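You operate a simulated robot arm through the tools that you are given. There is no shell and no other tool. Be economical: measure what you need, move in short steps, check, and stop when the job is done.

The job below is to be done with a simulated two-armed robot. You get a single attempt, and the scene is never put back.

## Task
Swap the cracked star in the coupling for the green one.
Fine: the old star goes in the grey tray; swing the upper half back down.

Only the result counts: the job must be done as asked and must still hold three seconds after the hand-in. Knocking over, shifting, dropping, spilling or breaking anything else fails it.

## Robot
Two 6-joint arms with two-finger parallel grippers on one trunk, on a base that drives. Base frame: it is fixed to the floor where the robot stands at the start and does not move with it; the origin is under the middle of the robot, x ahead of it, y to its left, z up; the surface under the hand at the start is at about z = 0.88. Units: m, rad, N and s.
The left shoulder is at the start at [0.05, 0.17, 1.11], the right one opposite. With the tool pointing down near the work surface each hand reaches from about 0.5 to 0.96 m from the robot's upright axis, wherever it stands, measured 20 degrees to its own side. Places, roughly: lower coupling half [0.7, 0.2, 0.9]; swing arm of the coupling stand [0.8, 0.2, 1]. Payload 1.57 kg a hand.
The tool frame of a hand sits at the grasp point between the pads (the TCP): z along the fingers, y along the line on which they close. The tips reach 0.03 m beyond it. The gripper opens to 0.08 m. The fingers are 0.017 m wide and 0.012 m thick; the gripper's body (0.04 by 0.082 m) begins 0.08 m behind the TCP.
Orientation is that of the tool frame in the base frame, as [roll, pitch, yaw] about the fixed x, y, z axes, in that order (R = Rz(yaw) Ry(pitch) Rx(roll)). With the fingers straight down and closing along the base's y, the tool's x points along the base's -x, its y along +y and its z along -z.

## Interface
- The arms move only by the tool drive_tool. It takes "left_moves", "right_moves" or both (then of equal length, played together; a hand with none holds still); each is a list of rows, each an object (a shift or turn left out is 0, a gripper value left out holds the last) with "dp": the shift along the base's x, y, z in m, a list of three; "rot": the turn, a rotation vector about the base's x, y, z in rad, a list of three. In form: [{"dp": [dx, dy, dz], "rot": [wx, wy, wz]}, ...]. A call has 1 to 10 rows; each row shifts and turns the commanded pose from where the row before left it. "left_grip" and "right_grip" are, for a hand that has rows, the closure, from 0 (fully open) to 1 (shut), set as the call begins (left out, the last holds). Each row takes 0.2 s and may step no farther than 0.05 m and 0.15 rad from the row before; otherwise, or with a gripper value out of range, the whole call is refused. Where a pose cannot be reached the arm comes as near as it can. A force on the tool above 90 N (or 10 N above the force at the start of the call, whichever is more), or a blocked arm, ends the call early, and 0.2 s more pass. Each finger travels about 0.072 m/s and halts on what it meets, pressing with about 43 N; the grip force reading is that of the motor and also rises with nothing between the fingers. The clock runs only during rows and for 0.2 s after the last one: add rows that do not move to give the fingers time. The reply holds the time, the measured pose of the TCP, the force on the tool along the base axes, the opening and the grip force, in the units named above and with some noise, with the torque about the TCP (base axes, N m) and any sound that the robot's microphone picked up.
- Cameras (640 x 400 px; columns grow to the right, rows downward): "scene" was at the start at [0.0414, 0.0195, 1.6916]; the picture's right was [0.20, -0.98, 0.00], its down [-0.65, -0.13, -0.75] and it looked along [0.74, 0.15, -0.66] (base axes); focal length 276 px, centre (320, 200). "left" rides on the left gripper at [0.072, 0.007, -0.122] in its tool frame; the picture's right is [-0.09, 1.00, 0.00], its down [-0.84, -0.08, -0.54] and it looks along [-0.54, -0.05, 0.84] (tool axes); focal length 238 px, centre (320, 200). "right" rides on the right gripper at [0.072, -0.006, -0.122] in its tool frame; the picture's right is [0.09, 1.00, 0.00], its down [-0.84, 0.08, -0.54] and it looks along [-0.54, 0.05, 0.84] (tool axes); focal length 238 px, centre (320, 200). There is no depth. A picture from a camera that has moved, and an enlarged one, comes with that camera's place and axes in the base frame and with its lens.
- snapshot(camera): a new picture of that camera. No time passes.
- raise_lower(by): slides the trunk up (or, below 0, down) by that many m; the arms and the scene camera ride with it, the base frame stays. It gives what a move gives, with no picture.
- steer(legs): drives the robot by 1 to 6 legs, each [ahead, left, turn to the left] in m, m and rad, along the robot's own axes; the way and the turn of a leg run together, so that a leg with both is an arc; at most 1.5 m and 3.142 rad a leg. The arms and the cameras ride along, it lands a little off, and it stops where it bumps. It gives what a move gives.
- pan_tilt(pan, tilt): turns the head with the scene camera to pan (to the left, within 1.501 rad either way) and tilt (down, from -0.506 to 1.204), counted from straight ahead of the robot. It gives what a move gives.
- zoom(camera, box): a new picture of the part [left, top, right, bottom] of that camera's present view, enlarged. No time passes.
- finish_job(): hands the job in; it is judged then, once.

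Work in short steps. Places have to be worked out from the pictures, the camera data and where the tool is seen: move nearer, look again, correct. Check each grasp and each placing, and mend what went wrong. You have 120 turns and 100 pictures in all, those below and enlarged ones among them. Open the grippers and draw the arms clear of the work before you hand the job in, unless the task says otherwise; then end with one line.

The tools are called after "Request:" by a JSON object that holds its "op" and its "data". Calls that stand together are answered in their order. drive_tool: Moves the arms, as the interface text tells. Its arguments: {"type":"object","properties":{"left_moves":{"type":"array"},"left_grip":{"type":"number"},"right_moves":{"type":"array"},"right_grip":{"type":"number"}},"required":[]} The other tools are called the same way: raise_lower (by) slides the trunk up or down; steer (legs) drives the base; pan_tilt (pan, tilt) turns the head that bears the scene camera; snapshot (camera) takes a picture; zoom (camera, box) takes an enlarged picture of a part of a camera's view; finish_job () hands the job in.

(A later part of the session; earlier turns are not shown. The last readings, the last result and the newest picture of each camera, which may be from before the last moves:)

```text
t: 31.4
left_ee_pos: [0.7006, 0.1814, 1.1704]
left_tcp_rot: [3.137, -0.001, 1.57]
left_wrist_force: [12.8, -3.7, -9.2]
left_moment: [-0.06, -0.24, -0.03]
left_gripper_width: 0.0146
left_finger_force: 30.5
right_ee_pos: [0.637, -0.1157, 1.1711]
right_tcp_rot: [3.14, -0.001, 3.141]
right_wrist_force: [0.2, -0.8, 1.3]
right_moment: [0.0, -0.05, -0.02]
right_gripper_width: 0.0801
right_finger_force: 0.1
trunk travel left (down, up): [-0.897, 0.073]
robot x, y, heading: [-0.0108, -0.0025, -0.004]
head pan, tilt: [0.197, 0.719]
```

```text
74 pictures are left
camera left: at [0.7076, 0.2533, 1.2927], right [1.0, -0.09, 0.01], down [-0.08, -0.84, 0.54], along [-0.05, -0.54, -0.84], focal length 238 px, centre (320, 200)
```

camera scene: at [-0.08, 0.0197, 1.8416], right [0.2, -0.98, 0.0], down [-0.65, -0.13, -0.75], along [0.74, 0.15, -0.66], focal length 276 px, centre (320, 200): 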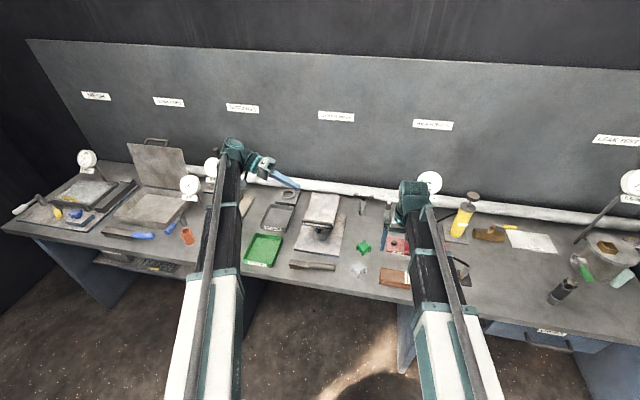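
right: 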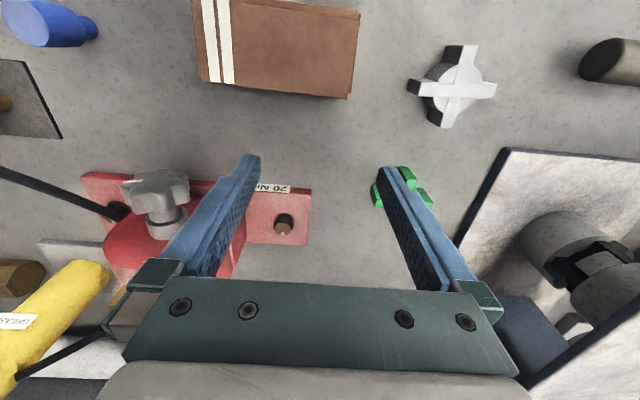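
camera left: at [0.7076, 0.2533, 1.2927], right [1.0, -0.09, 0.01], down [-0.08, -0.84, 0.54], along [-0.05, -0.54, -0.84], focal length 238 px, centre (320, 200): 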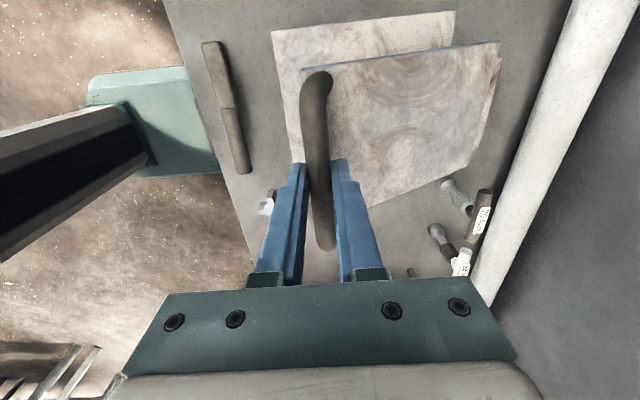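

Tracking the model well. Continuing the arc up to the trunk's upper region.

Request:
{"op": "drive_tool", "data": {"left_moves": [{"dp": [0.013, 0, 0]}]}}

Request:
{"op": "raise_lower", "data": {"by": 0.016}}

Request:
{"op": "drive_tool", "data": {"left_moves": [{"dp": [0.014, 0, 0]}]}}

Request:
{"op": "raise_lower", "data": {"by": 0.015}}

Request:
{"op": "drive_tool", "data": {"left_moves": [{"dp": [0.015, 0, 0]}]}}

Request:
{"op": "raise_lower", "data": {"by": 0.014}}

Request:
{"op": "snapshot", "data": {"camera": "left"}}

```text
t: 31.8
left_ee_pos: [0.7038, 0.1808, 1.1735]
left_tcp_rot: [-3.14, -0.002, 1.57]
left_wrist_force: [-18.0, -4.4, 9.0]
left_moment: [-0.3, 0.17, -0.01]
left_gripper_width: 0.015
left_finger_force: 31.1
right_ee_pos: [0.6326, -0.1155, 1.1722]
right_tcp_rot: [3.141, 0.004, -3.14]
right_wrist_force: [0.4, -0.5, 0.4]
right_moment: [0.01, 0.0, -0.04]
right_gripper_width: 0.08
right_finger_force: 0.1
trunk travel left (down, up): [-0.897, 0.073]
robot x, y, heading: [-0.0088, 0.0001, -0.0]
head pan, tilt: [0.197, 0.719]
```

```text
t: 32.4
left_ee_pos: [0.7137, 0.181, 1.1874]
left_tcp_rot: [3.137, -0.001, 1.571]
left_wrist_force: [9.3, -4.3, -8.5]
left_moment: [-0.09, -0.26, -0.04]
left_gripper_width: 0.0148
left_finger_force: 30.6
right_ee_pos: [0.6368, -0.1158, 1.1873]
right_tcp_rot: [-3.142, 0.0, 3.14]
right_wrist_force: [0.8, 0.0, 0.1]
right_moment: [-0.01, 0.01, 0.05]
right_gripper_width: 0.0801
right_finger_force: 0.0
trunk travel left (down, up): [-0.913, 0.057]
robot x, y, heading: [-0.0135, 0.0026, -0.002]
head pan, tilt: [0.197, 0.719]
```

```text
t: 32.8
left_ee_pos: [0.7179, 0.1805, 1.1911]
left_tcp_rot: [-3.14, -0.002, 1.571]
left_wrist_force: [-20.1, -4.4, 13.0]
left_moment: [-0.29, 0.21, 0.0]
left_gripper_width: 0.0147
left_finger_force: 30.7
right_ee_pos: [0.6312, -0.1159, 1.1902]
right_tcp_rot: [-3.141, 0.004, -3.14]
right_wrist_force: [-0.9, 0.5, 0.7]
right_moment: [0.0, 0.03, -0.02]
right_gripper_width: 0.0801
right_finger_force: 0.3
trunk travel left (down, up): [-0.913, 0.057]
robot x, y, heading: [-0.0091, -0.0027, -0.0]
head pan, tilt: [0.197, 0.719]
```

```text
t: 33.4
left_ee_pos: [0.727, 0.181, 1.2016]
left_tcp_rot: [3.134, -0.001, 1.57]
left_wrist_force: [8.1, -4.2, -7.9]
left_moment: [0.04, -0.24, 0.02]
left_gripper_width: 0.0148
left_finger_force: 31.2
right_ee_pos: [0.6357, -0.1157, 1.202]
right_tcp_rot: [-3.141, -0.001, 3.141]
right_wrist_force: [0.2, 0.1, -0.2]
right_moment: [0.01, 0.0, -0.02]
right_gripper_width: 0.0801
right_finger_force: 0.1
trunk travel left (down, up): [-0.928, 0.042]
robot x, y, heading: [-0.0081, 0.001, -0.001]
head pan, tilt: [0.197, 0.719]
```

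```text
t: 33.8
left_ee_pos: [0.7323, 0.1814, 1.2062]
left_tcp_rot: [-3.141, -0.002, 1.57]
left_wrist_force: [-18.4, -4.1, 16.1]
left_moment: [-0.27, 0.31, 0.01]
left_gripper_width: 0.0147
left_finger_force: 30.8
right_ee_pos: [0.6309, -0.1159, 1.2062]
right_tcp_rot: [-3.14, 0.005, -3.141]
right_wrist_force: [0.9, -0.3, -0.4]
right_moment: [0.04, 0.0, -0.01]
right_gripper_width: 0.0801
right_finger_force: 0.0
trunk travel left (down, up): [-0.928, 0.042]
robot x, y, heading: [-0.0095, 0.0009, 0.002]
head pan, tilt: [0.197, 0.719]
```

```text
t: 34.5
left_ee_pos: [0.7434, 0.1799, 1.2161]
left_tcp_rot: [3.136, -0.002, 1.572]
left_wrist_force: [11.0, -6.5, -10.8]
left_moment: [0.04, -0.22, 0.0]
left_gripper_width: 0.0147
left_finger_force: 30.8
right_ee_pos: [0.6363, -0.1168, 1.2159]
right_tcp_rot: [3.141, -0.001, 3.14]
right_wrist_force: [0.0, -0.3, 0.4]
right_moment: [0.02, 0.0, 0.0]
right_gripper_width: 0.0801
right_finger_force: 0.1
trunk travel left (down, up): [-0.942, 0.028]
robot x, y, heading: [-0.0092, 0.0024, 0.002]
head pan, tilt: [0.197, 0.719]
```

```text
73 pictures are left
camera left: at [0.7498, 0.2535, 1.3376], right [1.0, -0.09, 0.01], down [-0.08, -0.84, 0.54], along [-0.05, -0.54, -0.84], focal length 238 px, centre (320, 200)
```

left: 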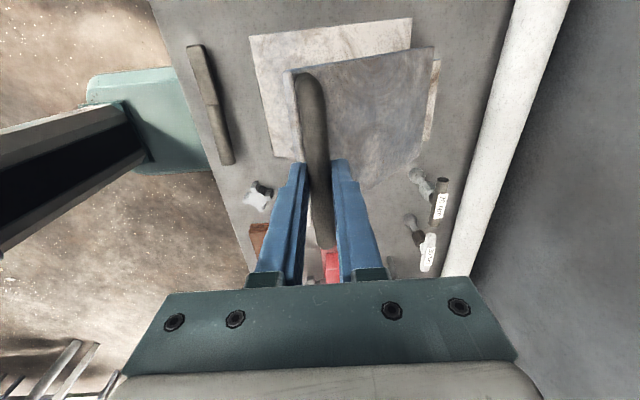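

About 45° open. Now I continue with the tool tilting forward, which raises the TCP along the rest of the arc without needing the trunk.

Request:
{"op": "drive_tool", "data": {"left_moves": [{"dp": [0.003, 0, 0.0025], "rot": [0, -0.148, 0]}, {"dp": [0.01, 0, 0.0073], "rot": [0, -0.148, 0]}, {"dp": [0.012, 0, 0.0076], "rot": [0, -0.1, 0]}, {"dp": [0.018, 0, 0.0095], "rot": [0, -0.1, 0]}]}}

Request:
{"op": "snapshot", "data": {"camera": "left"}}

Request:
{"op": "zoom", "data": {"camera": "scene", "box": [220, 130, 420, 280]}}

```text
t: 35.5
left_ee_pos: [0.7809, 0.1826, 1.2443]
left_tcp_rot: [2.644, -0.003, 1.572]
left_wrist_force: [-7.4, -5.1, 1.4]
left_moment: [0.01, 0.32, -0.01]
left_gripper_width: 0.0148
left_finger_force: 30.2
right_ee_pos: [0.6354, -0.1142, 1.218]
right_tcp_rot: [3.141, 0.003, 3.14]
right_wrist_force: [-0.2, 0.6, -0.3]
right_moment: [0.01, -0.01, 0.03]
right_gripper_width: 0.0801
right_finger_force: 0.0
trunk travel left (down, up): [-0.942, 0.028]
robot x, y, heading: [-0.0115, -0.0034, -0.001]
head pan, tilt: [0.197, 0.719]
```

```text
72 pictures are left
camera left: at [0.7283, 0.2538, 1.3549], right [0.87, -0.09, 0.48], down [-0.33, -0.84, 0.44], along [0.36, -0.54, -0.76], focal length 238 px, centre (320, 200)
```

left: 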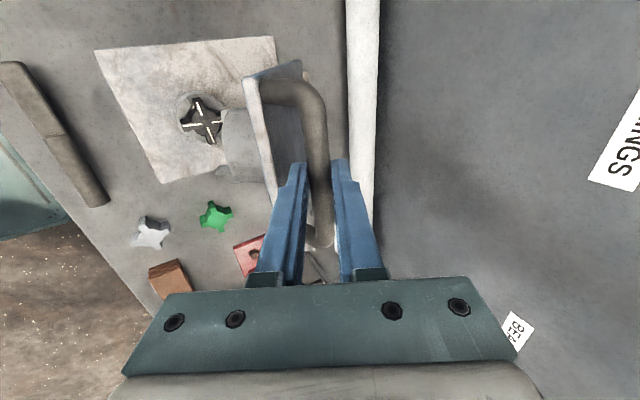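

```text
2.67 times, centred on (320, 205) of scene
camera zoom: at [0.0296, 0.0187, 1.9089], right [0.2, -0.98, 0.0], down [-0.65, -0.13, -0.75], along [0.74, 0.15, -0.66], focal length 737 px, centre (320, 187)
```

zoom: 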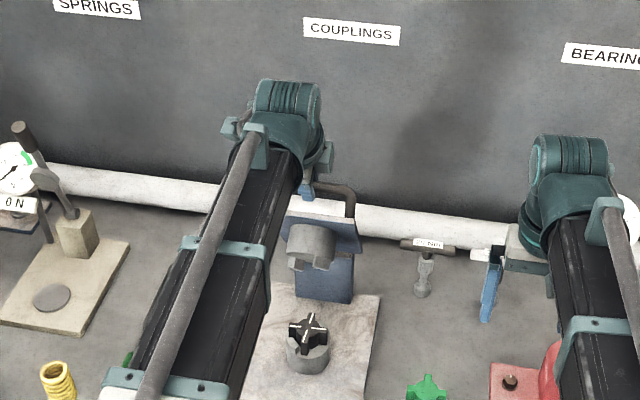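

The old star stays in the lower half, and the upper half swings up well. I continue toward vertical.

Request:
{"op": "drive_tool", "data": {"left_moves": [{"dp": [0.018, 0, 0.0079], "rot": [0, -0.07, 0]}, {"dp": [0.019, 0, 0.0061], "rot": [0, -0.05, 0]}, {"dp": [0.016, 0, 0.004], "rot": [0, -0.03, 0]}, {"dp": [0.016, 0, 0.002], "rot": [0, -0.015, 0]}, {}]}}

Request:
{"op": "snapshot", "data": {"camera": "left"}}

```text
t: 36.6
left_ee_pos: [0.8504, 0.1822, 1.2632]
left_tcp_rot: [2.476, -0.003, 1.571]
left_wrist_force: [-2.1, -1.6, -6.5]
left_moment: [0.07, 0.2, 0.06]
left_gripper_width: 0.0148
left_finger_force: 31.4
right_ee_pos: [0.6356, -0.1149, 1.2172]
right_tcp_rot: [-3.14, 0.001, 3.14]
right_wrist_force: [0.1, -0.6, 0.8]
right_moment: [-0.04, -0.02, 0.01]
right_gripper_width: 0.0799
right_finger_force: 0.0
trunk travel left (down, up): [-0.942, 0.028]
robot x, y, heading: [-0.0088, 0.0015, -0.001]
head pan, tilt: [0.197, 0.719]
```

```text
70 pictures are left
camera left: at [0.7821, 0.2541, 1.3636], right [0.78, -0.09, 0.61], down [-0.39, -0.84, 0.38], along [0.48, -0.54, -0.69], focal length 238 px, centre (320, 200)
```

left: 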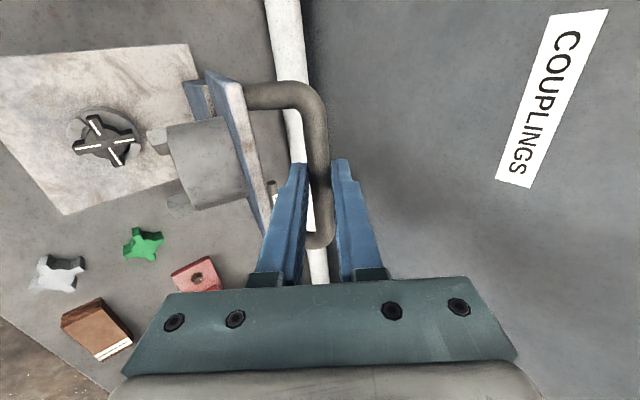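

Low forces at about 76°. I push on past vertical in small steps, watching the force for a stop.

Request:
{"op": "drive_tool", "data": {"left_moves": [{"dp": [0.015, 0, 0.001], "rot": [0, -0.008, 0]}, {"dp": [0.015, 0, 0.0005], "rot": [0, -0.004, 0]}, {"dp": [0.012, 0, 0]}, {}]}}

```text
t: 37.6
left_ee_pos: [0.8931, 0.1823, 1.2622]
left_tcp_rot: [2.469, 0.0, 1.571]
left_wrist_force: [-4.2, -2.2, -23.3]
left_moment: [0.24, 0.45, 0.15]
left_gripper_width: 0.0148
left_finger_force: 30.6
right_ee_pos: [0.6374, -0.1159, 1.2164]
right_tcp_rot: [-3.141, 0.0, 3.14]
right_wrist_force: [0.0, -0.5, 0.4]
right_moment: [-0.01, 0.0, 0.0]
right_gripper_width: 0.08
right_finger_force: 0.0
trunk travel left (down, up): [-0.942, 0.028]
robot x, y, heading: [-0.005, -0.0026, 0.003]
head pan, tilt: [0.197, 0.719]
```

The downward force means I'm past the arc's top; I go on with slight descent.

Request:
{"op": "drive_tool", "data": {"left_moves": [{"dp": [0.006, 0, -0.003], "rot": [0, 0.02, 0]}, {"dp": [0.01, 0, -0.003], "rot": [0, 0.02, 0]}, {"dp": [0.01, 0, -0.003], "rot": [0, 0.02, 0]}, {}]}}

Request:
{"op": "snapshot", "data": {"camera": "left"}}

```text
t: 38.6
left_ee_pos: [0.9195, 0.1816, 1.2592]
left_tcp_rot: [2.522, -0.001, 1.572]
left_wrist_force: [6.5, 3.3, 22.2]
left_moment: [-0.36, -0.42, -0.26]
left_gripper_width: 0.0146
left_finger_force: 31.0
right_ee_pos: [0.6335, -0.1155, 1.218]
right_tcp_rot: [3.142, 0.0, 3.139]
right_wrist_force: [-0.2, 0.1, -0.9]
right_moment: [-0.02, 0.01, -0.03]
right_gripper_width: 0.0799
right_finger_force: 0.0
trunk travel left (down, up): [-0.942, 0.028]
robot x, y, heading: [-0.0078, -0.0027, -0.002]
head pan, tilt: [0.197, 0.719]
```

```text
69 pictures are left
camera left: at [0.8539, 0.2541, 1.3624], right [0.81, -0.09, 0.58], down [-0.38, -0.84, 0.4], along [0.45, -0.54, -0.71], focal length 238 px, centre (320, 200)
```

left: 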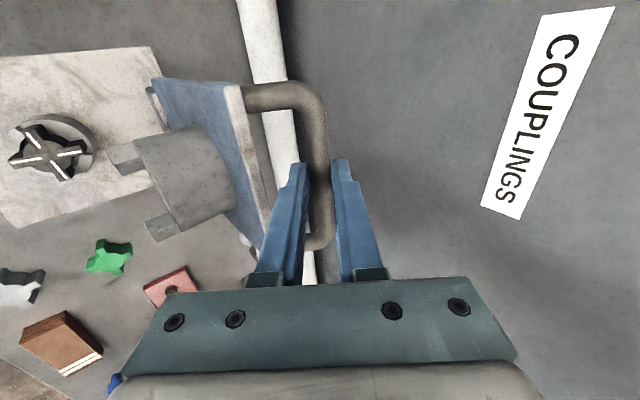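

At about 94°, probably still not over-centre. I proceed further until a stop shows up.

Request:
{"op": "drive_tool", "data": {"left_moves": [{"dp": [0.012, 0, 0]}, {"dp": [0.012, 0, -0.001], "rot": [0, 0.01, 0]}, {"dp": [0.01, 0, -0.003], "rot": [0, 0.02, 0]}, {}]}}

```text
t: 39.6
left_ee_pos: [0.9381, 0.182, 1.2544]
left_tcp_rot: [2.579, 0.0, 1.57]
left_wrist_force: [-63.0, -3.7, -19.5]
left_moment: [0.29, 1.53, 0.26]
left_gripper_width: 0.0161
left_finger_force: 31.8
right_ee_pos: [0.6281, -0.1151, 1.2201]
right_tcp_rot: [3.14, 0.006, -3.141]
right_wrist_force: [0.2, -0.2, 0.3]
right_moment: [0.01, 0.02, 0.02]
right_gripper_width: 0.08
right_finger_force: 0.1
trunk travel left (down, up): [-0.942, 0.028]
robot x, y, heading: [-0.0136, -0.0013, -0.002]
head pan, tilt: [0.197, 0.719]
```

A stop is reached at about 98°. I relax the push by 12 mm and look at the force.

Request:
{"op": "drive_tool", "data": {"left_moves": [{"dp": [-0.012, 0, 0.001]}, {}]}}

Request:
{"op": "drive_tool", "data": {"left_grip": 0.72, "left_moves": [{}, {}, {}]}}

Request:
{"op": "snapshot", "data": {"camera": "left"}}

```text
t: 40.2
left_ee_pos: [0.9375, 0.1819, 1.2541]
left_tcp_rot: [2.563, 0.002, 1.572]
left_wrist_force: [-29.1, -3.4, -10.0]
left_moment: [-0.21, 0.78, -0.14]
left_gripper_width: 0.0147
left_finger_force: 31.2
right_ee_pos: [0.6342, -0.1151, 1.2176]
right_tcp_rot: [3.141, 0.002, 3.14]
right_wrist_force: [-0.4, -0.8, -0.1]
right_moment: [-0.01, -0.03, 0.01]
right_gripper_width: 0.0799
right_finger_force: 0.0
trunk travel left (down, up): [-0.942, 0.028]
robot x, y, heading: [-0.0076, 0.0001, -0.002]
head pan, tilt: [0.197, 0.719]
```

```text
t: 41.0
left_ee_pos: [0.9405, 0.183, 1.2544]
left_tcp_rot: [2.557, 0.0, 1.57]
left_wrist_force: [0.1, -0.6, -0.3]
left_moment: [-0.02, 0.0, 0.01]
left_gripper_width: 0.0224
left_finger_force: 0.0
right_ee_pos: [0.6349, -0.1152, 1.2167]
right_tcp_rot: [-3.14, 0.0, 3.14]
right_wrist_force: [0.5, -1.1, -0.5]
right_moment: [0.02, 0.0, -0.04]
right_gripper_width: 0.08
right_finger_force: 0.2
trunk travel left (down, up): [-0.942, 0.028]
robot x, y, heading: [-0.0096, 0.0018, 0.0]
head pan, tilt: [0.197, 0.719]
```

```text
68 pictures are left
camera left: at [0.8794, 0.2547, 1.3589], right [0.83, -0.09, 0.55], down [-0.36, -0.84, 0.41], along [0.42, -0.54, -0.73], focal length 238 px, centre (320, 200)
```

left: 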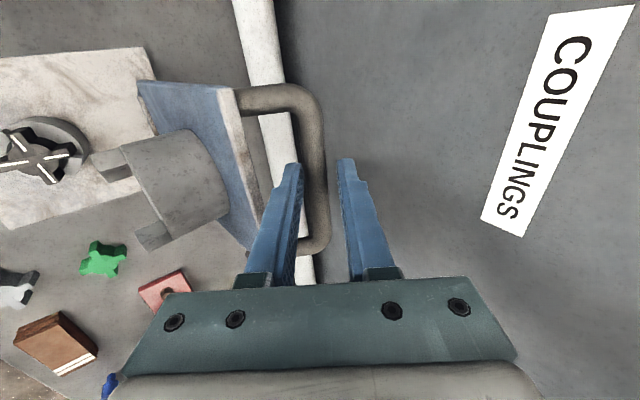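

The bar is free in the loose jaws with zero force, so the arm rests open on its stop. I withdraw along the finger axis in alternating small trunk and −x steps, always raising first.

Request:
{"op": "raise_lower", "data": {"by": 0.008}}

Request:
{"op": "drive_tool", "data": {"left_moves": [{"dp": [-0.005, 0, 0]}]}}

Request:
{"op": "raise_lower", "data": {"by": 0.008}}

Request:
{"op": "drive_tool", "data": {"left_grip": 0.66, "left_moves": [{"dp": [-0.005, 0, 0]}]}}

Request:
{"op": "raise_lower", "data": {"by": 0.01}}

Request:
{"op": "drive_tool", "data": {"left_grip": 0.58, "left_moves": [{"dp": [-0.006, 0, 0]}]}}

Request:
{"op": "snapshot", "data": {"camera": "left"}}

```text
t: 41.6
left_ee_pos: [0.9398, 0.1832, 1.2614]
left_tcp_rot: [2.556, -0.001, 1.57]
left_wrist_force: [-3.4, 0.3, -3.7]
left_moment: [-0.06, 0.14, -0.04]
left_gripper_width: 0.0266
left_finger_force: 2.5
right_ee_pos: [0.6349, -0.1153, 1.224]
right_tcp_rot: [3.141, 0.0, 3.14]
right_wrist_force: [1.3, -0.1, 0.1]
right_moment: [0.0, -0.02, -0.01]
right_gripper_width: 0.0798
right_finger_force: 0.0
trunk travel left (down, up): [-0.95, 0.02]
robot x, y, heading: [-0.0119, 0.0017, -0.003]
head pan, tilt: [0.197, 0.719]
```

```text
t: 42.0
left_ee_pos: [0.9346, 0.1826, 1.2614]
left_tcp_rot: [2.555, 0.0, 1.57]
left_wrist_force: [-0.2, -0.4, 0.0]
left_moment: [0.0, 0.0, 0.01]
left_gripper_width: 0.0224
left_finger_force: 0.1
right_ee_pos: [0.6354, -0.1149, 1.2252]
right_tcp_rot: [3.141, -0.002, 3.139]
right_wrist_force: [0.4, 0.4, -0.6]
right_moment: [-0.02, -0.03, 0.0]
right_gripper_width: 0.0799
right_finger_force: 0.1
trunk travel left (down, up): [-0.95, 0.02]
robot x, y, heading: [-0.0102, -0.0016, -0.006]
head pan, tilt: [0.197, 0.719]
```

```text
t: 42.6
left_ee_pos: [0.9335, 0.1821, 1.2693]
left_tcp_rot: [2.557, 0.0, 1.571]
left_wrist_force: [-1.3, 0.6, 1.0]
left_moment: [0.01, 0.04, -0.01]
left_gripper_width: 0.0229
left_finger_force: 0.0
right_ee_pos: [0.6359, -0.1152, 1.2331]
right_tcp_rot: [3.14, 0.001, 3.141]
right_wrist_force: [0.1, -0.3, -0.1]
right_moment: [0.0, 0.03, 0.02]
right_gripper_width: 0.0801
right_finger_force: 0.0
trunk travel left (down, up): [-0.958, 0.012]
robot x, y, heading: [-0.0094, 0.0013, -0.004]
head pan, tilt: [0.197, 0.719]
```

```text
t: 43.0
left_ee_pos: [0.9296, 0.1822, 1.2706]
left_tcp_rot: [2.557, 0.002, 1.573]
left_wrist_force: [-0.1, -0.4, 0.4]
left_moment: [-0.02, 0.0, -0.01]
left_gripper_width: 0.0273
left_finger_force: 0.0
right_ee_pos: [0.6347, -0.1152, 1.2333]
right_tcp_rot: [-3.141, -0.001, 3.14]
right_wrist_force: [0.3, -0.4, -0.2]
right_moment: [-0.04, 0.02, 0.0]
right_gripper_width: 0.0801
right_finger_force: 0.0
trunk travel left (down, up): [-0.958, 0.012]
robot x, y, heading: [-0.014, 0.0037, 0.0]
head pan, tilt: [0.197, 0.719]
```

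```text
t: 43.6
left_ee_pos: [0.9303, 0.1824, 1.2783]
left_tcp_rot: [2.556, 0.001, 1.571]
left_wrist_force: [0.2, 0.1, 0.3]
left_moment: [0.03, 0.01, 0.01]
left_gripper_width: 0.0271
left_finger_force: 0.0
right_ee_pos: [0.6344, -0.1156, 1.2442]
right_tcp_rot: [3.141, -0.001, 3.14]
right_wrist_force: [-0.6, 0.5, -0.4]
right_moment: [-0.03, -0.03, -0.01]
right_gripper_width: 0.0801
right_finger_force: 0.0
trunk travel left (down, up): [-0.968, 0.002]
robot x, y, heading: [-0.01, 0.0006, 0.005]
head pan, tilt: [0.197, 0.719]
```

```text
t: 44.0
left_ee_pos: [0.9234, 0.1827, 1.2794]
left_tcp_rot: [2.556, 0.0, 1.57]
left_wrist_force: [0.0, 0.4, 0.7]
left_moment: [-0.01, -0.02, 0.0]
left_gripper_width: 0.0334
left_finger_force: 0.1
right_ee_pos: [0.6336, -0.1161, 1.2428]
right_tcp_rot: [3.141, 0.0, 3.141]
right_wrist_force: [-0.4, -0.6, 0.1]
right_moment: [-0.01, 0.02, 0.04]
right_gripper_width: 0.0799
right_finger_force: 0.1
trunk travel left (down, up): [-0.968, 0.002]
robot x, y, heading: [-0.0102, 0.002, 0.001]
head pan, tilt: [0.197, 0.719]
```

```text
67 pictures are left
camera left: at [0.8625, 0.2543, 1.385], right [0.83, -0.09, 0.55], down [-0.36, -0.84, 0.41], along [0.42, -0.54, -0.73], focal length 238 px, centre (320, 200)
```

left: 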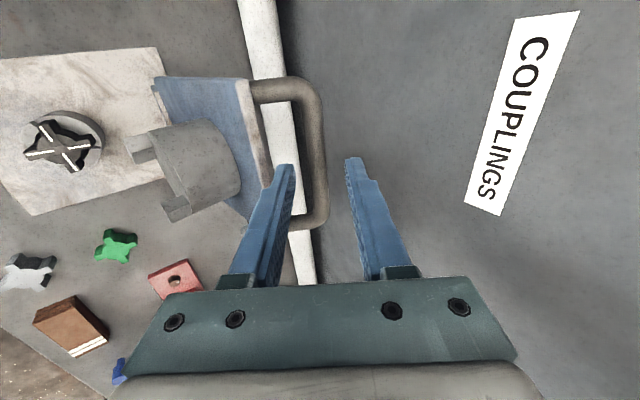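

The bar stayed put. The trunk is at its top, so I raise the tips the rest of the way by tilting the tool further while retreating in −x.

Request:
{"op": "drive_tool", "data": {"left_moves": [{"dp": [-0.004, 0, 0.006], "rot": [0, -0.05, 0]}, {"dp": [-0.004, 0, 0.0065], "rot": [0, -0.05, 0]}, {"dp": [-0.004, 0, 0.007], "rot": [0, -0.05, 0]}, {"dp": [-0.006, 0, 0.0075], "rot": [0, -0.05, 0]}, {"dp": [-0.006, 0, 0.008], "rot": [0, -0.05, 0]}]}}

Request:
{"op": "snapshot", "data": {"camera": "left"}}

```text
t: 45.2
left_ee_pos: [0.9003, 0.1824, 1.3148]
left_tcp_rot: [2.307, 0.0, 1.57]
left_wrist_force: [0.8, 0.4, 0.4]
left_moment: [0.02, 0.01, 0.01]
left_gripper_width: 0.0335
left_finger_force: 0.1
right_ee_pos: [0.634, -0.1168, 1.243]
right_tcp_rot: [-3.141, -0.001, 3.14]
right_wrist_force: [0.6, -0.5, -0.6]
right_moment: [-0.02, -0.03, 0.03]
right_gripper_width: 0.0801
right_finger_force: 0.0
trunk travel left (down, up): [-0.968, 0.002]
robot x, y, heading: [-0.013, 0.0003, -0.006]
head pan, tilt: [0.197, 0.719]
```

```text
66 pictures are left
camera left: at [0.8145, 0.2552, 1.4022], right [0.67, -0.09, 0.74], down [-0.45, -0.84, 0.31], along [0.59, -0.54, -0.6], focal length 238 px, centre (320, 200)
```

left: 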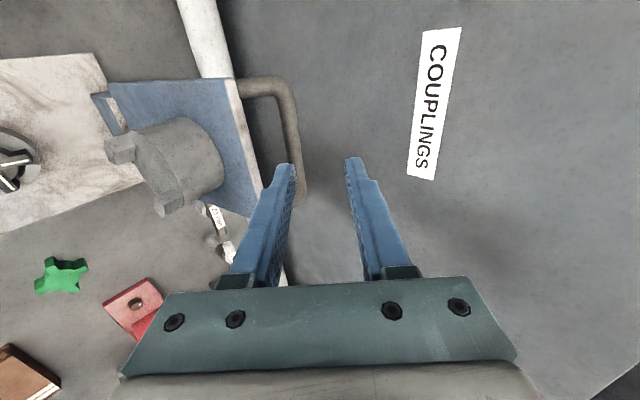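

The fingers are clear above the bar. I retreat in −x, well away from the upright arm.

Request:
{"op": "drive_tool", "data": {"left_moves": [{"dp": [-0.05, 0, 0]}, {"dp": [-0.05, 0, 0]}, {"dp": [-0.05, 0, 0]}, {"dp": [-0.05, 0, 0]}, {"dp": [-0.04, 0, 0]}]}}

Request:
{"op": "snapshot", "data": {"camera": "scene"}}

```text
t: 46.4
left_ee_pos: [0.6581, 0.1814, 1.3146]
left_tcp_rot: [2.307, -0.002, 1.571]
left_wrist_force: [0.7, 0.1, 0.0]
left_moment: [0.02, 0.0, -0.01]
left_gripper_width: 0.0336
left_finger_force: 0.2
right_ee_pos: [0.6344, -0.1148, 1.2422]
right_tcp_rot: [-3.141, 0.001, 3.14]
right_wrist_force: [-0.3, 0.5, 0.8]
right_moment: [-0.02, 0.02, 0.02]
right_gripper_width: 0.0804
right_finger_force: 0.1
trunk travel left (down, up): [-0.968, 0.002]
robot x, y, heading: [-0.012, -0.0003, 0.001]
head pan, tilt: [0.197, 0.719]
```

```text
65 pictures are left
camera scene: at [0.0301, 0.0195, 1.9347], right [0.2, -0.98, 0.0], down [-0.65, -0.13, -0.75], along [0.74, 0.15, -0.66], focal length 276 px, centre (320, 200)
```

scene: 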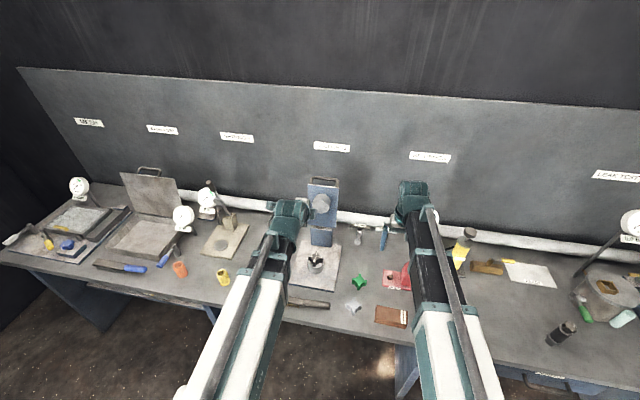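

The swing arm stands open on its own. I bring the left tool vertical again and view the star from above.

Request:
{"op": "drive_tool", "data": {"left_grip": 0, "left_moves": [{"rot": [0, 0.139, 0]}, {"rot": [0, 0.139, 0]}, {"rot": [0, 0.139, 0]}, {"rot": [0, 0.139, 0]}, {"rot": [0, 0.139, 0]}, {"rot": [0, 0.139, 0]}]}}

Request:
{"op": "raise_lower", "data": {"by": -0.13}}

Request:
{"op": "snapshot", "data": {"camera": "left"}}

Request:
{"op": "zoom", "data": {"camera": "scene", "box": [270, 150, 390, 250]}}

```text
t: 47.8
left_ee_pos: [0.6615, 0.1825, 1.243]
left_tcp_rot: [-3.14, -0.002, 1.569]
left_wrist_force: [-0.5, -0.5, -0.4]
left_moment: [-0.01, -0.02, -0.02]
left_gripper_width: 0.08
left_finger_force: 0.0
left hand out of reach, approached as far as the arm can: row 1, 2, 3, 4, 5
right_ee_pos: [0.6354, -0.1145, 1.2421]
right_tcp_rot: [-3.141, -0.001, 3.14]
right_wrist_force: [0.5, 0.4, -0.3]
right_moment: [-0.02, 0.01, -0.02]
right_gripper_width: 0.0799
right_finger_force: 0.0
trunk travel left (down, up): [-0.968, 0.002]
robot x, y, heading: [-0.0124, -0.0023, -0.0]
head pan, tilt: [0.197, 0.719]
```

```text
t: 49.4
left_ee_pos: [0.6599, 0.182, 1.1135]
left_tcp_rot: [3.141, -0.002, 1.571]
left_wrist_force: [0.3, 0.7, 1.3]
left_moment: [-0.04, 0.02, -0.02]
left_gripper_width: 0.0801
left_finger_force: 0.0
right_ee_pos: [0.6349, -0.114, 1.113]
right_tcp_rot: [3.141, 0.0, 3.14]
right_wrist_force: [0.8, 0.1, -0.3]
right_moment: [-0.02, 0.0, 0.01]
right_gripper_width: 0.08
right_finger_force: 0.0
trunk travel left (down, up): [-0.838, 0.132]
robot x, y, heading: [-0.0096, -0.0046, -0.0]
head pan, tilt: [0.197, 0.719]
```

```text
64 pictures are left
camera left: at [0.6671, 0.2544, 1.235], right [1.0, -0.09, 0.0], down [-0.08, -0.84, 0.54], along [-0.05, -0.54, -0.84], focal length 238 px, centre (320, 200)
```

left: 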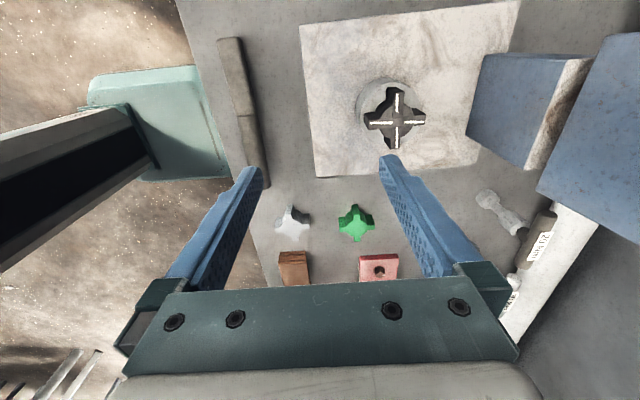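

```text
4.00 times, centred on (330, 200) of scene
camera zoom: at [0.0311, 0.0194, 1.8047], right [0.2, -0.98, 0.0], down [-0.65, -0.13, -0.75], along [0.74, 0.15, -0.66], focal length 1106 px, centre (280, 200)
```

zoom: 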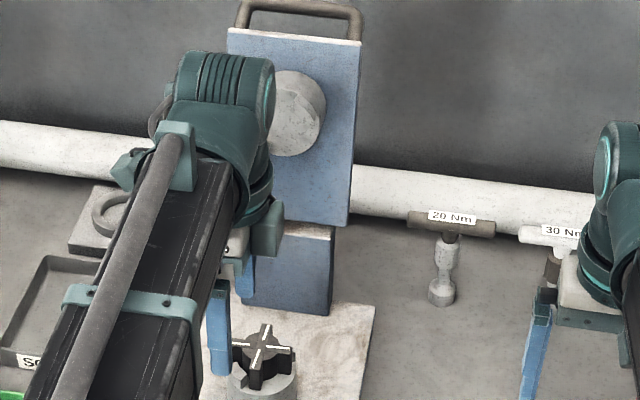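

The open arm holds. I estimate the star top at (0.743, 0.18, 0.977) with lobes along ±x/±y. I yaw the left tool back to close along y (camera towards the robot) for a closer look and better clearance from the open half.

Request:
{"op": "drive_tool", "data": {"left_moves": [{"rot": [0, 0, 0.1428]}, {"rot": [0, 0, 0.1428]}, {"rot": [0, 0, 0.1428]}, {"rot": [0, 0, 0.1428]}, {"rot": [0, 0, 0.1428]}, {"rot": [0, 0, 0.1428]}, {"rot": [0, 0, 0.1428]}, {"rot": [0, 0, 0.1428]}, {"rot": [0, 0, 0.1428]}, {"rot": [0, 0, 0.1428]}]}}

Request:
{"op": "drive_tool", "data": {"left_moves": [{"rot": [0, 0, 0.1428]}, {"rot": [0, -0.1, 0]}, {"rot": [0, -0.1, 0]}, {}]}}

Request:
{"op": "snapshot", "data": {"camera": "left"}}

Request:
{"op": "zoom", "data": {"camera": "left", "box": [240, 60, 400, 200]}}

```text
t: 51.5
left_ee_pos: [0.6591, 0.1826, 1.1124]
left_tcp_rot: [3.142, -0.003, 3.0]
left_wrist_force: [0.5, -0.5, -0.1]
left_moment: [0.01, 0.01, 0.01]
left_gripper_width: 0.0802
left_finger_force: 0.1
right_ee_pos: [0.6353, -0.1152, 1.1133]
right_tcp_rot: [-3.139, 0.001, 3.141]
right_wrist_force: [-0.6, 1.0, 0.2]
right_moment: [0.0, 0.0, 0.02]
right_gripper_width: 0.08
right_finger_force: 0.1
trunk travel left (down, up): [-0.838, 0.132]
robot x, y, heading: [-0.0131, -0.0017, 0.002]
head pan, tilt: [0.197, 0.719]
```

```text
t: 52.5
left_ee_pos: [0.6595, 0.1816, 1.1179]
left_tcp_rot: [3.141, 0.201, -3.141]
left_wrist_force: [-0.2, -0.1, -0.3]
left_moment: [-0.01, -0.01, 0.03]
left_gripper_width: 0.0801
left_finger_force: 0.0
left hand out of reach, approached as far as the arm can: row 3
right_ee_pos: [0.6367, -0.1159, 1.1129]
right_tcp_rot: [3.141, 0.0, -3.141]
right_wrist_force: [0.7, 0.4, 1.2]
right_moment: [0.0, 0.0, 0.01]
right_gripper_width: 0.0798
right_finger_force: 0.0
trunk travel left (down, up): [-0.838, 0.132]
robot x, y, heading: [-0.0106, 0.0012, 0.001]
head pan, tilt: [0.197, 0.719]
```

```text
62 pictures are left
camera left: at [0.5663, 0.1892, 1.2224], right [0.09, 1.0, 0.02], down [0.71, -0.08, 0.7], along [0.7, -0.05, -0.72], focal length 238 px, centre (320, 200)
```

left: 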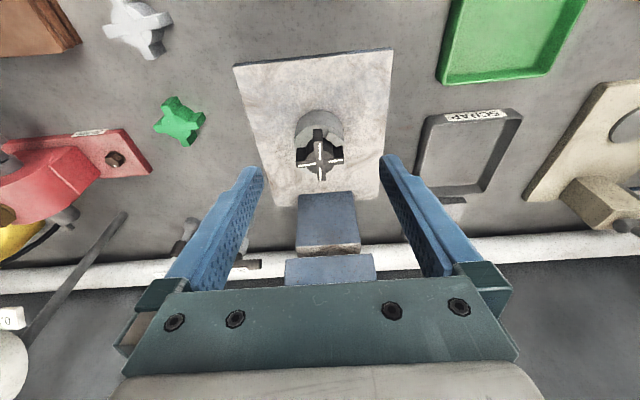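

```text
2.86 times, centred on (320, 130) of left
camera zoom: at [0.5663, 0.1892, 1.2224], right [0.09, 1.0, 0.02], down [0.71, -0.08, 0.7], along [0.7, -0.05, -0.72], focal length 681 px, centre (320, 400)
```

zoom: 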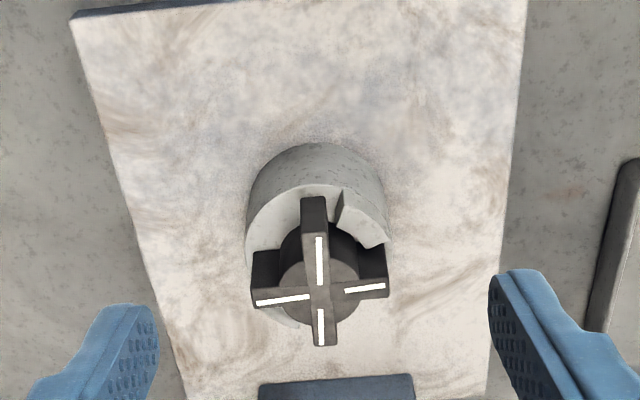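

The star is centred at (0.740, 0.178), lobes aligned with x/y, top ≈0.977, tip span ≈59 mm. I centre the left hand over it and check what is beneath the right hand before lowering the trunk.

Request:
{"op": "drive_tool", "data": {"left_moves": [{"dp": [0.04, -0.002, 0]}, {"dp": [0.04, -0.002, 0]}, {}]}}

Request:
{"op": "snapshot", "data": {"camera": "right"}}

Request:
{"op": "snapshot", "data": {"camera": "left"}}

```text
t: 53.4
left_ee_pos: [0.7395, 0.1779, 1.1171]
left_tcp_rot: [-3.141, 0.198, 3.141]
left_wrist_force: [-0.5, 0.4, -0.2]
left_moment: [0.01, 0.01, 0.0]
left_gripper_width: 0.08
left_finger_force: 0.0
right_ee_pos: [0.6362, -0.1158, 1.1129]
right_tcp_rot: [3.14, 0.0, 3.14]
right_wrist_force: [0.3, 0.6, -0.5]
right_moment: [0.0, 0.01, 0.0]
right_gripper_width: 0.0802
right_finger_force: 0.0
trunk travel left (down, up): [-0.838, 0.132]
robot x, y, heading: [-0.0103, -0.0037, -0.004]
head pan, tilt: [0.197, 0.719]
```

```text
60 pictures are left
camera right: at [0.5627, -0.1215, 1.2363], right [-0.09, 1.0, 0.0], down [0.84, 0.08, 0.54], along [0.54, 0.05, -0.84], focal length 238 px, centre (320, 200)
```

right: 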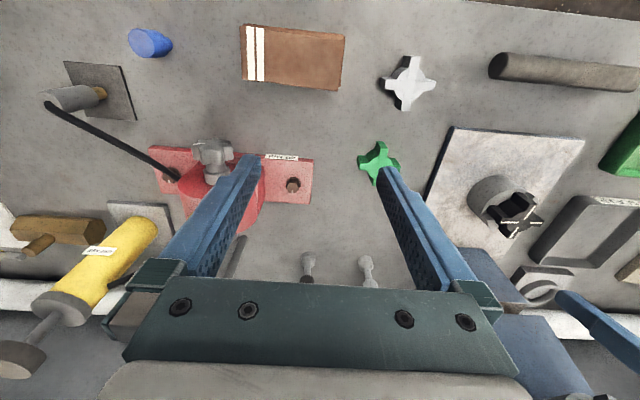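

```text
59 pictures are left
camera left: at [0.6453, 0.1853, 1.2227], right [0.09, 1.0, 0.02], down [0.71, -0.08, 0.7], along [0.7, -0.05, -0.72], focal length 238 px, centre (320, 200)
```

left: 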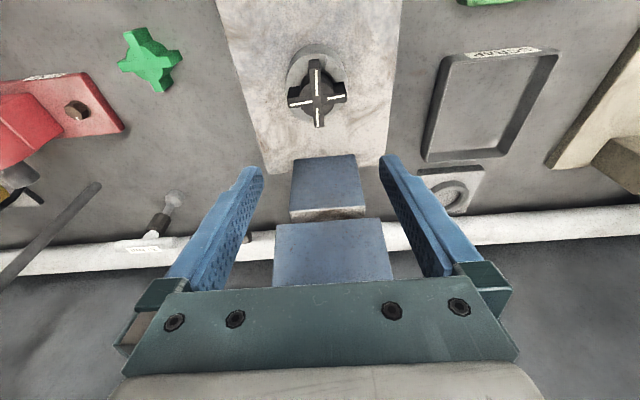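

I pull the right hand back over the low wooden block (away from the red knob), then lower the trunk by 0.08 and check alignment.

Request:
{"op": "drive_tool", "data": {"right_moves": [{"dp": [-0.04, 0, 0]}, {"dp": [-0.04, 0, 0]}]}}

Request:
{"op": "raise_lower", "data": {"by": -0.08}}

Request:
{"op": "snapshot", "data": {"camera": "left"}}

Request:
{"op": "zoom", "data": {"camera": "scene", "box": [260, 100, 400, 210]}}

```text
t: 54.0
left_ee_pos: [0.7398, 0.1778, 1.1171]
left_tcp_rot: [-3.141, 0.199, 3.141]
left_wrist_force: [-1.0, 0.4, -0.5]
left_moment: [-0.01, 0.02, -0.02]
left_gripper_width: 0.0799
left_finger_force: 0.0
right_ee_pos: [0.5545, -0.1141, 1.1134]
right_tcp_rot: [-3.141, 0.002, 3.141]
right_wrist_force: [0.3, 0.1, 0.0]
right_moment: [-0.01, -0.04, 0.02]
right_gripper_width: 0.0799
right_finger_force: 0.0
trunk travel left (down, up): [-0.838, 0.132]
robot x, y, heading: [-0.0112, 0.0003, -0.003]
head pan, tilt: [0.197, 0.719]
```

```text
t: 55.1
left_ee_pos: [0.7404, 0.1789, 1.0364]
left_tcp_rot: [-3.142, 0.199, -3.14]
left_wrist_force: [-0.9, 0.0, 0.5]
left_moment: [-0.03, 0.03, 0.0]
left_gripper_width: 0.0801
left_finger_force: 0.1
right_ee_pos: [0.5556, -0.1145, 1.0325]
right_tcp_rot: [3.141, -0.001, 3.14]
right_wrist_force: [1.0, -0.4, 0.2]
right_moment: [0.01, 0.03, 0.02]
right_gripper_width: 0.0799
right_finger_force: 0.2
trunk travel left (down, up): [-0.758, 0.212]
robot x, y, heading: [-0.0083, -0.0032, -0.002]
head pan, tilt: [0.197, 0.719]
```

```text
58 pictures are left
camera left: at [0.6453, 0.1852, 1.1427], right [0.09, 1.0, 0.02], down [0.71, -0.08, 0.7], along [0.7, -0.05, -0.72], focal length 238 px, centre (320, 200)
```

left: 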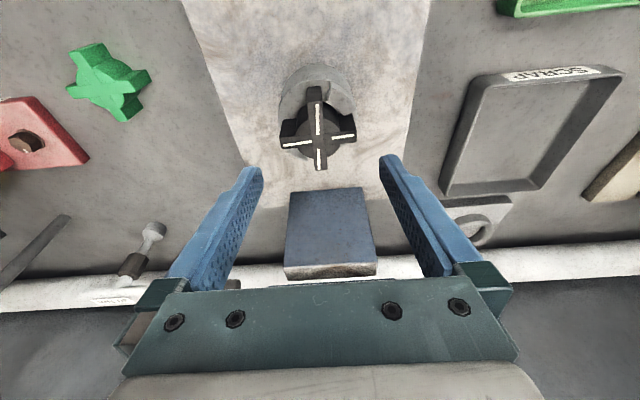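

```text
3.64 times, centred on (330, 155) of scene
camera zoom: at [0.031, 0.0194, 1.7247], right [0.2, -0.98, 0.0], down [-0.65, -0.13, -0.75], along [0.74, 0.15, -0.66], focal length 1005 px, centre (284, 364)
```

zoom: 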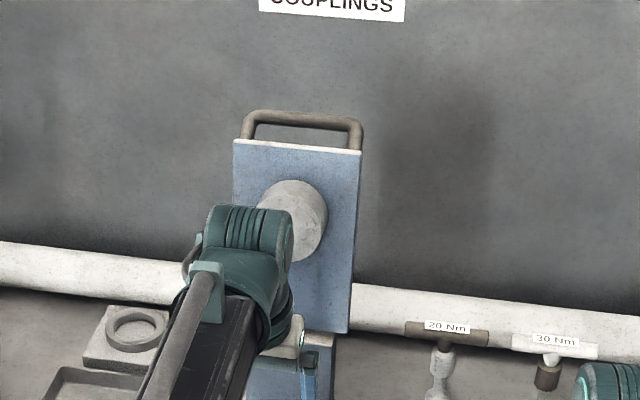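

Alignment is confirmed from two heights (0.740, 0.178). I lower 46 mm so the tips are beside the star, then close on the lobe ends.

Request:
{"op": "raise_lower", "data": {"by": -0.046}}

Request:
{"op": "snapshot", "data": {"camera": "left"}}

```text
t: 56.0
left_ee_pos: [0.74, 0.1784, 0.9915]
left_tcp_rot: [3.139, 0.198, -3.141]
left_wrist_force: [-0.4, 0.5, -0.3]
left_moment: [0.01, 0.03, -0.03]
left_gripper_width: 0.0798
left_finger_force: 0.1
right_ee_pos: [0.5556, -0.115, 0.9872]
right_tcp_rot: [3.142, -0.001, 3.14]
right_wrist_force: [-0.3, 0.2, -1.1]
right_moment: [0.0, 0.01, 0.0]
right_gripper_width: 0.08
right_finger_force: 0.0
trunk travel left (down, up): [-0.712, 0.258]
robot x, y, heading: [-0.0079, -0.0018, -0.0]
head pan, tilt: [0.197, 0.719]
```

```text
56 pictures are left
camera left: at [0.6453, 0.1852, 1.0966], right [0.09, 1.0, 0.02], down [0.71, -0.08, 0.7], along [0.7, -0.05, -0.72], focal length 238 px, centre (320, 200)
```

left: 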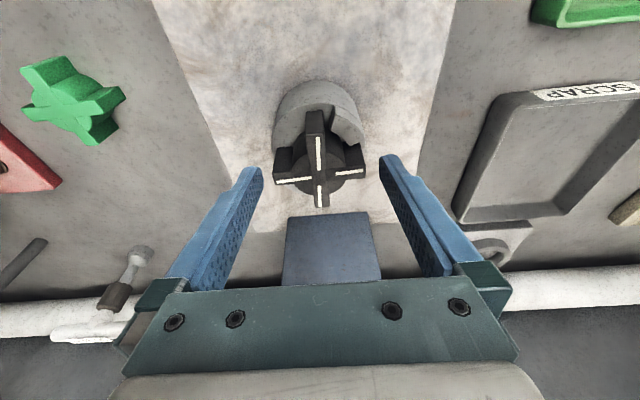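

The tips' contact line lies ~6 mm too far forward (tilt), so I shift −6 mm in x and close.

Request:
{"op": "drive_tool", "data": {"left_moves": [{"dp": [-0.006, 0, 0]}]}}

Request:
{"op": "raise_lower", "data": {"by": -0.003}}

Request:
{"op": "drive_tool", "data": {"left_grip": 1.0, "left_moves": [{}, {}, {}]}}

Request:
{"op": "snapshot", "data": {"camera": "left"}}

```text
t: 56.4
left_ee_pos: [0.7329, 0.179, 0.9915]
left_tcp_rot: [3.141, 0.198, 3.141]
left_wrist_force: [-0.5, -1.1, 0.1]
left_moment: [0.01, 0.03, -0.02]
left_gripper_width: 0.08
left_finger_force: 0.0
right_ee_pos: [0.5553, -0.1156, 0.987]
right_tcp_rot: [3.14, 0.001, 3.139]
right_wrist_force: [-0.7, 0.0, -0.3]
right_moment: [-0.02, 0.0, 0.0]
right_gripper_width: 0.0798
right_finger_force: 0.0
trunk travel left (down, up): [-0.712, 0.258]
robot x, y, heading: [-0.0098, 0.0001, -0.001]
head pan, tilt: [0.197, 0.719]
```

```text
t: 56.9
left_ee_pos: [0.7336, 0.1782, 0.9882]
left_tcp_rot: [-3.14, 0.2, 3.141]
left_wrist_force: [0.1, 0.1, 0.0]
left_moment: [0.01, 0.0, -0.03]
left_gripper_width: 0.0799
left_finger_force: 0.1
right_ee_pos: [0.555, -0.1154, 0.9823]
right_tcp_rot: [3.141, 0.0, 3.138]
right_wrist_force: [0.9, 1.1, 0.8]
right_moment: [-0.02, 0.0, 0.0]
right_gripper_width: 0.0797
right_finger_force: 0.0
trunk travel left (down, up): [-0.709, 0.261]
robot x, y, heading: [-0.0098, 0.0023, 0.005]
head pan, tilt: [0.197, 0.719]
```

```text
t: 57.7
left_ee_pos: [0.7331, 0.1778, 0.9876]
left_tcp_rot: [3.14, 0.199, -3.141]
left_wrist_force: [-0.3, -2.8, 0.3]
left_moment: [-0.16, 0.01, -0.03]
left_gripper_width: 0.0608
left_finger_force: 43.1
right_ee_pos: [0.5553, -0.1159, 0.9835]
right_tcp_rot: [3.142, -0.001, 3.138]
right_wrist_force: [-0.2, 0.3, -0.5]
right_moment: [0.01, -0.03, 0.0]
right_gripper_width: 0.0799
right_finger_force: 0.0
trunk travel left (down, up): [-0.709, 0.261]
robot x, y, heading: [-0.0092, 0.0014, -0.003]
head pan, tilt: [0.197, 0.719]
```

```text
55 pictures are left
camera left: at [0.6394, 0.1847, 1.0936], right [0.09, 1.0, 0.02], down [0.71, -0.08, 0.7], along [0.7, -0.05, -0.72], focal length 238 px, centre (320, 200)
```

left: 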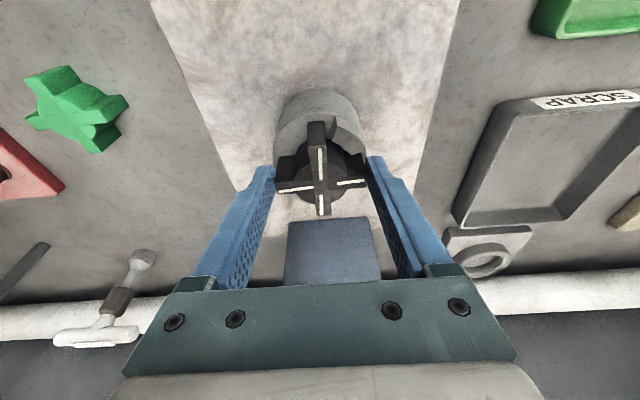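

The fingers hold at 60.8 mm with 43 N, matching the lobe span. I lift 25 mm and check.

Request:
{"op": "raise_lower", "data": {"by": 0.025}}

Request:
{"op": "snapshot", "data": {"camera": "left"}}

```text
t: 58.4
left_ee_pos: [0.7335, 0.1796, 1.0128]
left_tcp_rot: [3.139, 0.199, -3.141]
left_wrist_force: [-1.2, 0.9, -0.6]
left_moment: [0.04, 0.03, 0.01]
left_gripper_width: 0.0606
left_finger_force: 43.0
right_ee_pos: [0.5549, -0.1163, 1.0079]
right_tcp_rot: [-3.141, 0.002, 3.14]
right_wrist_force: [0.0, 0.2, 0.1]
right_moment: [0.0, 0.0, -0.01]
right_gripper_width: 0.0801
right_finger_force: 0.0
trunk travel left (down, up): [-0.734, 0.236]
robot x, y, heading: [-0.0075, 0.0007, -0.002]
head pan, tilt: [0.197, 0.719]
```

```text
54 pictures are left
camera left: at [0.6395, 0.1853, 1.1185], right [0.09, 1.0, 0.02], down [0.71, -0.08, 0.7], along [0.7, -0.05, -0.72], focal length 238 px, centre (320, 200)
```

left: 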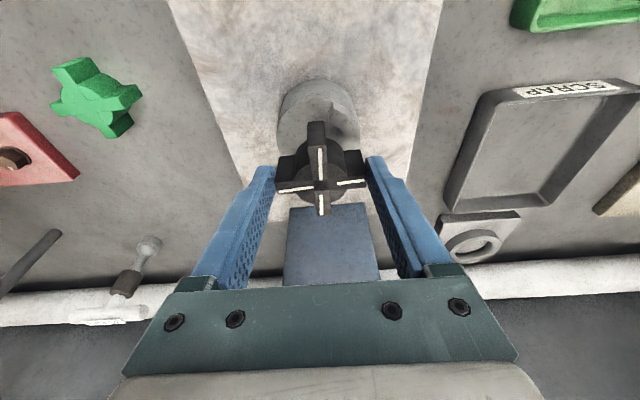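

The star came out cleanly. I raise further and move left, then forward over the grey tray.

Request:
{"op": "raise_lower", "data": {"by": 0.05}}

Request:
{"op": "drive_tool", "data": {"left_moves": [{"dp": [0, 0.045, 0]}, {"dp": [0, 0.045, 0]}, {"dp": [0, 0.045, 0]}, {"dp": [0, 0.045, 0]}, {"dp": [0, 0.045, 0]}, {}]}}

Request:
{"op": "snapshot", "data": {"camera": "left"}}

```text
t: 59.4
left_ee_pos: [0.7329, 0.1784, 1.064]
left_tcp_rot: [3.141, 0.199, -3.139]
left_wrist_force: [-0.2, 0.2, 0.0]
left_moment: [-0.03, 0.01, 0.02]
left_gripper_width: 0.0604
left_finger_force: 42.8
right_ee_pos: [0.5558, -0.1156, 1.0579]
right_tcp_rot: [3.142, 0.0, 3.139]
right_wrist_force: [0.0, 0.3, 0.0]
right_moment: [0.01, -0.01, -0.02]
right_gripper_width: 0.0802
right_finger_force: 0.1
trunk travel left (down, up): [-0.784, 0.186]
robot x, y, heading: [-0.009, 0.0041, 0.003]
head pan, tilt: [0.197, 0.719]
```

```text
t: 60.8
left_ee_pos: [0.7336, 0.4031, 1.0634]
left_tcp_rot: [-3.141, 0.199, 3.139]
left_wrist_force: [-0.3, 0.3, -0.3]
left_moment: [-0.01, 0.02, 0.01]
left_gripper_width: 0.0606
left_finger_force: 43.4
right_ee_pos: [0.5558, -0.116, 1.0585]
right_tcp_rot: [3.142, 0.0, 3.139]
right_wrist_force: [-0.2, 0.5, -0.2]
right_moment: [0.03, -0.01, 0.01]
right_gripper_width: 0.0797
right_finger_force: 0.1
trunk travel left (down, up): [-0.784, 0.186]
robot x, y, heading: [-0.0149, -0.001, -0.002]
head pan, tilt: [0.197, 0.719]
```

```text
53 pictures are left
camera left: at [0.64, 0.4102, 1.1686], right [0.09, 1.0, 0.02], down [0.71, -0.08, 0.7], along [0.7, -0.05, -0.72], focal length 238 px, centre (320, 200)
```

left: 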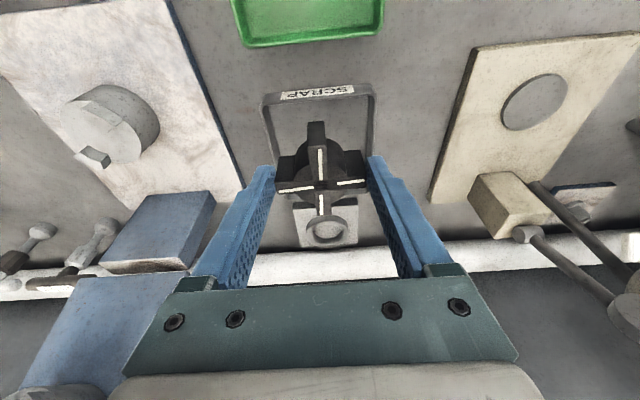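

The tray spans about y 0.345–0.465, x 0.737–0.88. I shift the star over its centre, pull the right hand back off the wooden block, and begin lowering.

Request:
{"op": "drive_tool", "data": {"left_moves": [{"dp": [0.035, 0.001, 0]}, {"dp": [0.035, 0.001, 0]}, {}], "right_moves": [{"dp": [-0.025, 0, 0]}, {"dp": [-0.025, 0, 0]}, {}]}}

Request:
{"op": "raise_lower", "data": {"by": -0.08}}

Request:
{"op": "snapshot", "data": {"camera": "left"}}

Request:
{"op": "snapshot", "data": {"camera": "right"}}

```text
t: 61.5
left_ee_pos: [0.8038, 0.4056, 1.0639]
left_tcp_rot: [3.141, 0.199, -3.141]
left_wrist_force: [-0.3, -0.4, -0.8]
left_moment: [0.01, -0.03, 0.01]
left_gripper_width: 0.0606
left_finger_force: 42.7
right_ee_pos: [0.5057, -0.1146, 1.0592]
right_tcp_rot: [3.141, -0.001, 3.138]
right_wrist_force: [1.1, -0.2, 0.6]
right_moment: [0.0, 0.01, 0.0]
right_gripper_width: 0.0803
right_finger_force: 0.1
trunk travel left (down, up): [-0.784, 0.186]
robot x, y, heading: [-0.0071, 0.0017, -0.005]
head pan, tilt: [0.197, 0.719]
```

```text
t: 62.7
left_ee_pos: [0.8039, 0.4046, 0.9833]
left_tcp_rot: [-3.141, 0.201, -3.141]
left_wrist_force: [0.6, 1.0, -0.4]
left_moment: [-0.02, 0.0, 0.01]
left_gripper_width: 0.0607
left_finger_force: 43.1
right_ee_pos: [0.5044, -0.1157, 0.979]
right_tcp_rot: [-3.141, 0.0, 3.138]
right_wrist_force: [0.4, 0.0, 0.1]
right_moment: [-0.01, 0.01, 0.03]
right_gripper_width: 0.0801
right_finger_force: 0.1
trunk travel left (down, up): [-0.704, 0.266]
robot x, y, heading: [-0.0081, -0.0004, -0.001]
head pan, tilt: [0.197, 0.719]
```

```text
52 pictures are left
camera left: at [0.7099, 0.4122, 1.0886], right [0.09, 1.0, 0.02], down [0.71, -0.08, 0.7], along [0.7, -0.05, -0.72], focal length 238 px, centre (320, 200)
```

left: 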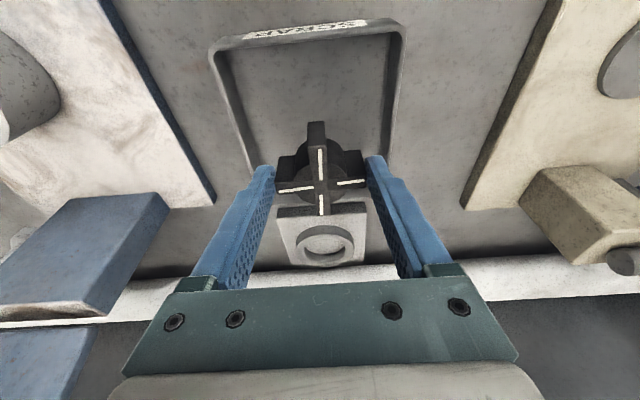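

```text
51 pictures are left
camera right: at [0.4334, -0.122, 1.1023], right [-0.09, 1.0, 0.0], down [0.84, 0.08, 0.54], along [0.54, 0.05, -0.84], focal length 238 px, centre (320, 200)
```

right: 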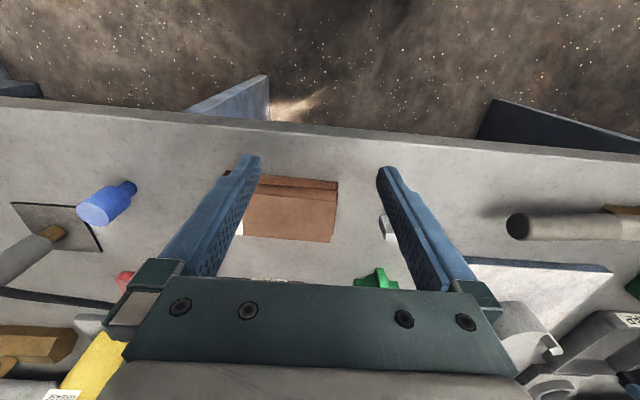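

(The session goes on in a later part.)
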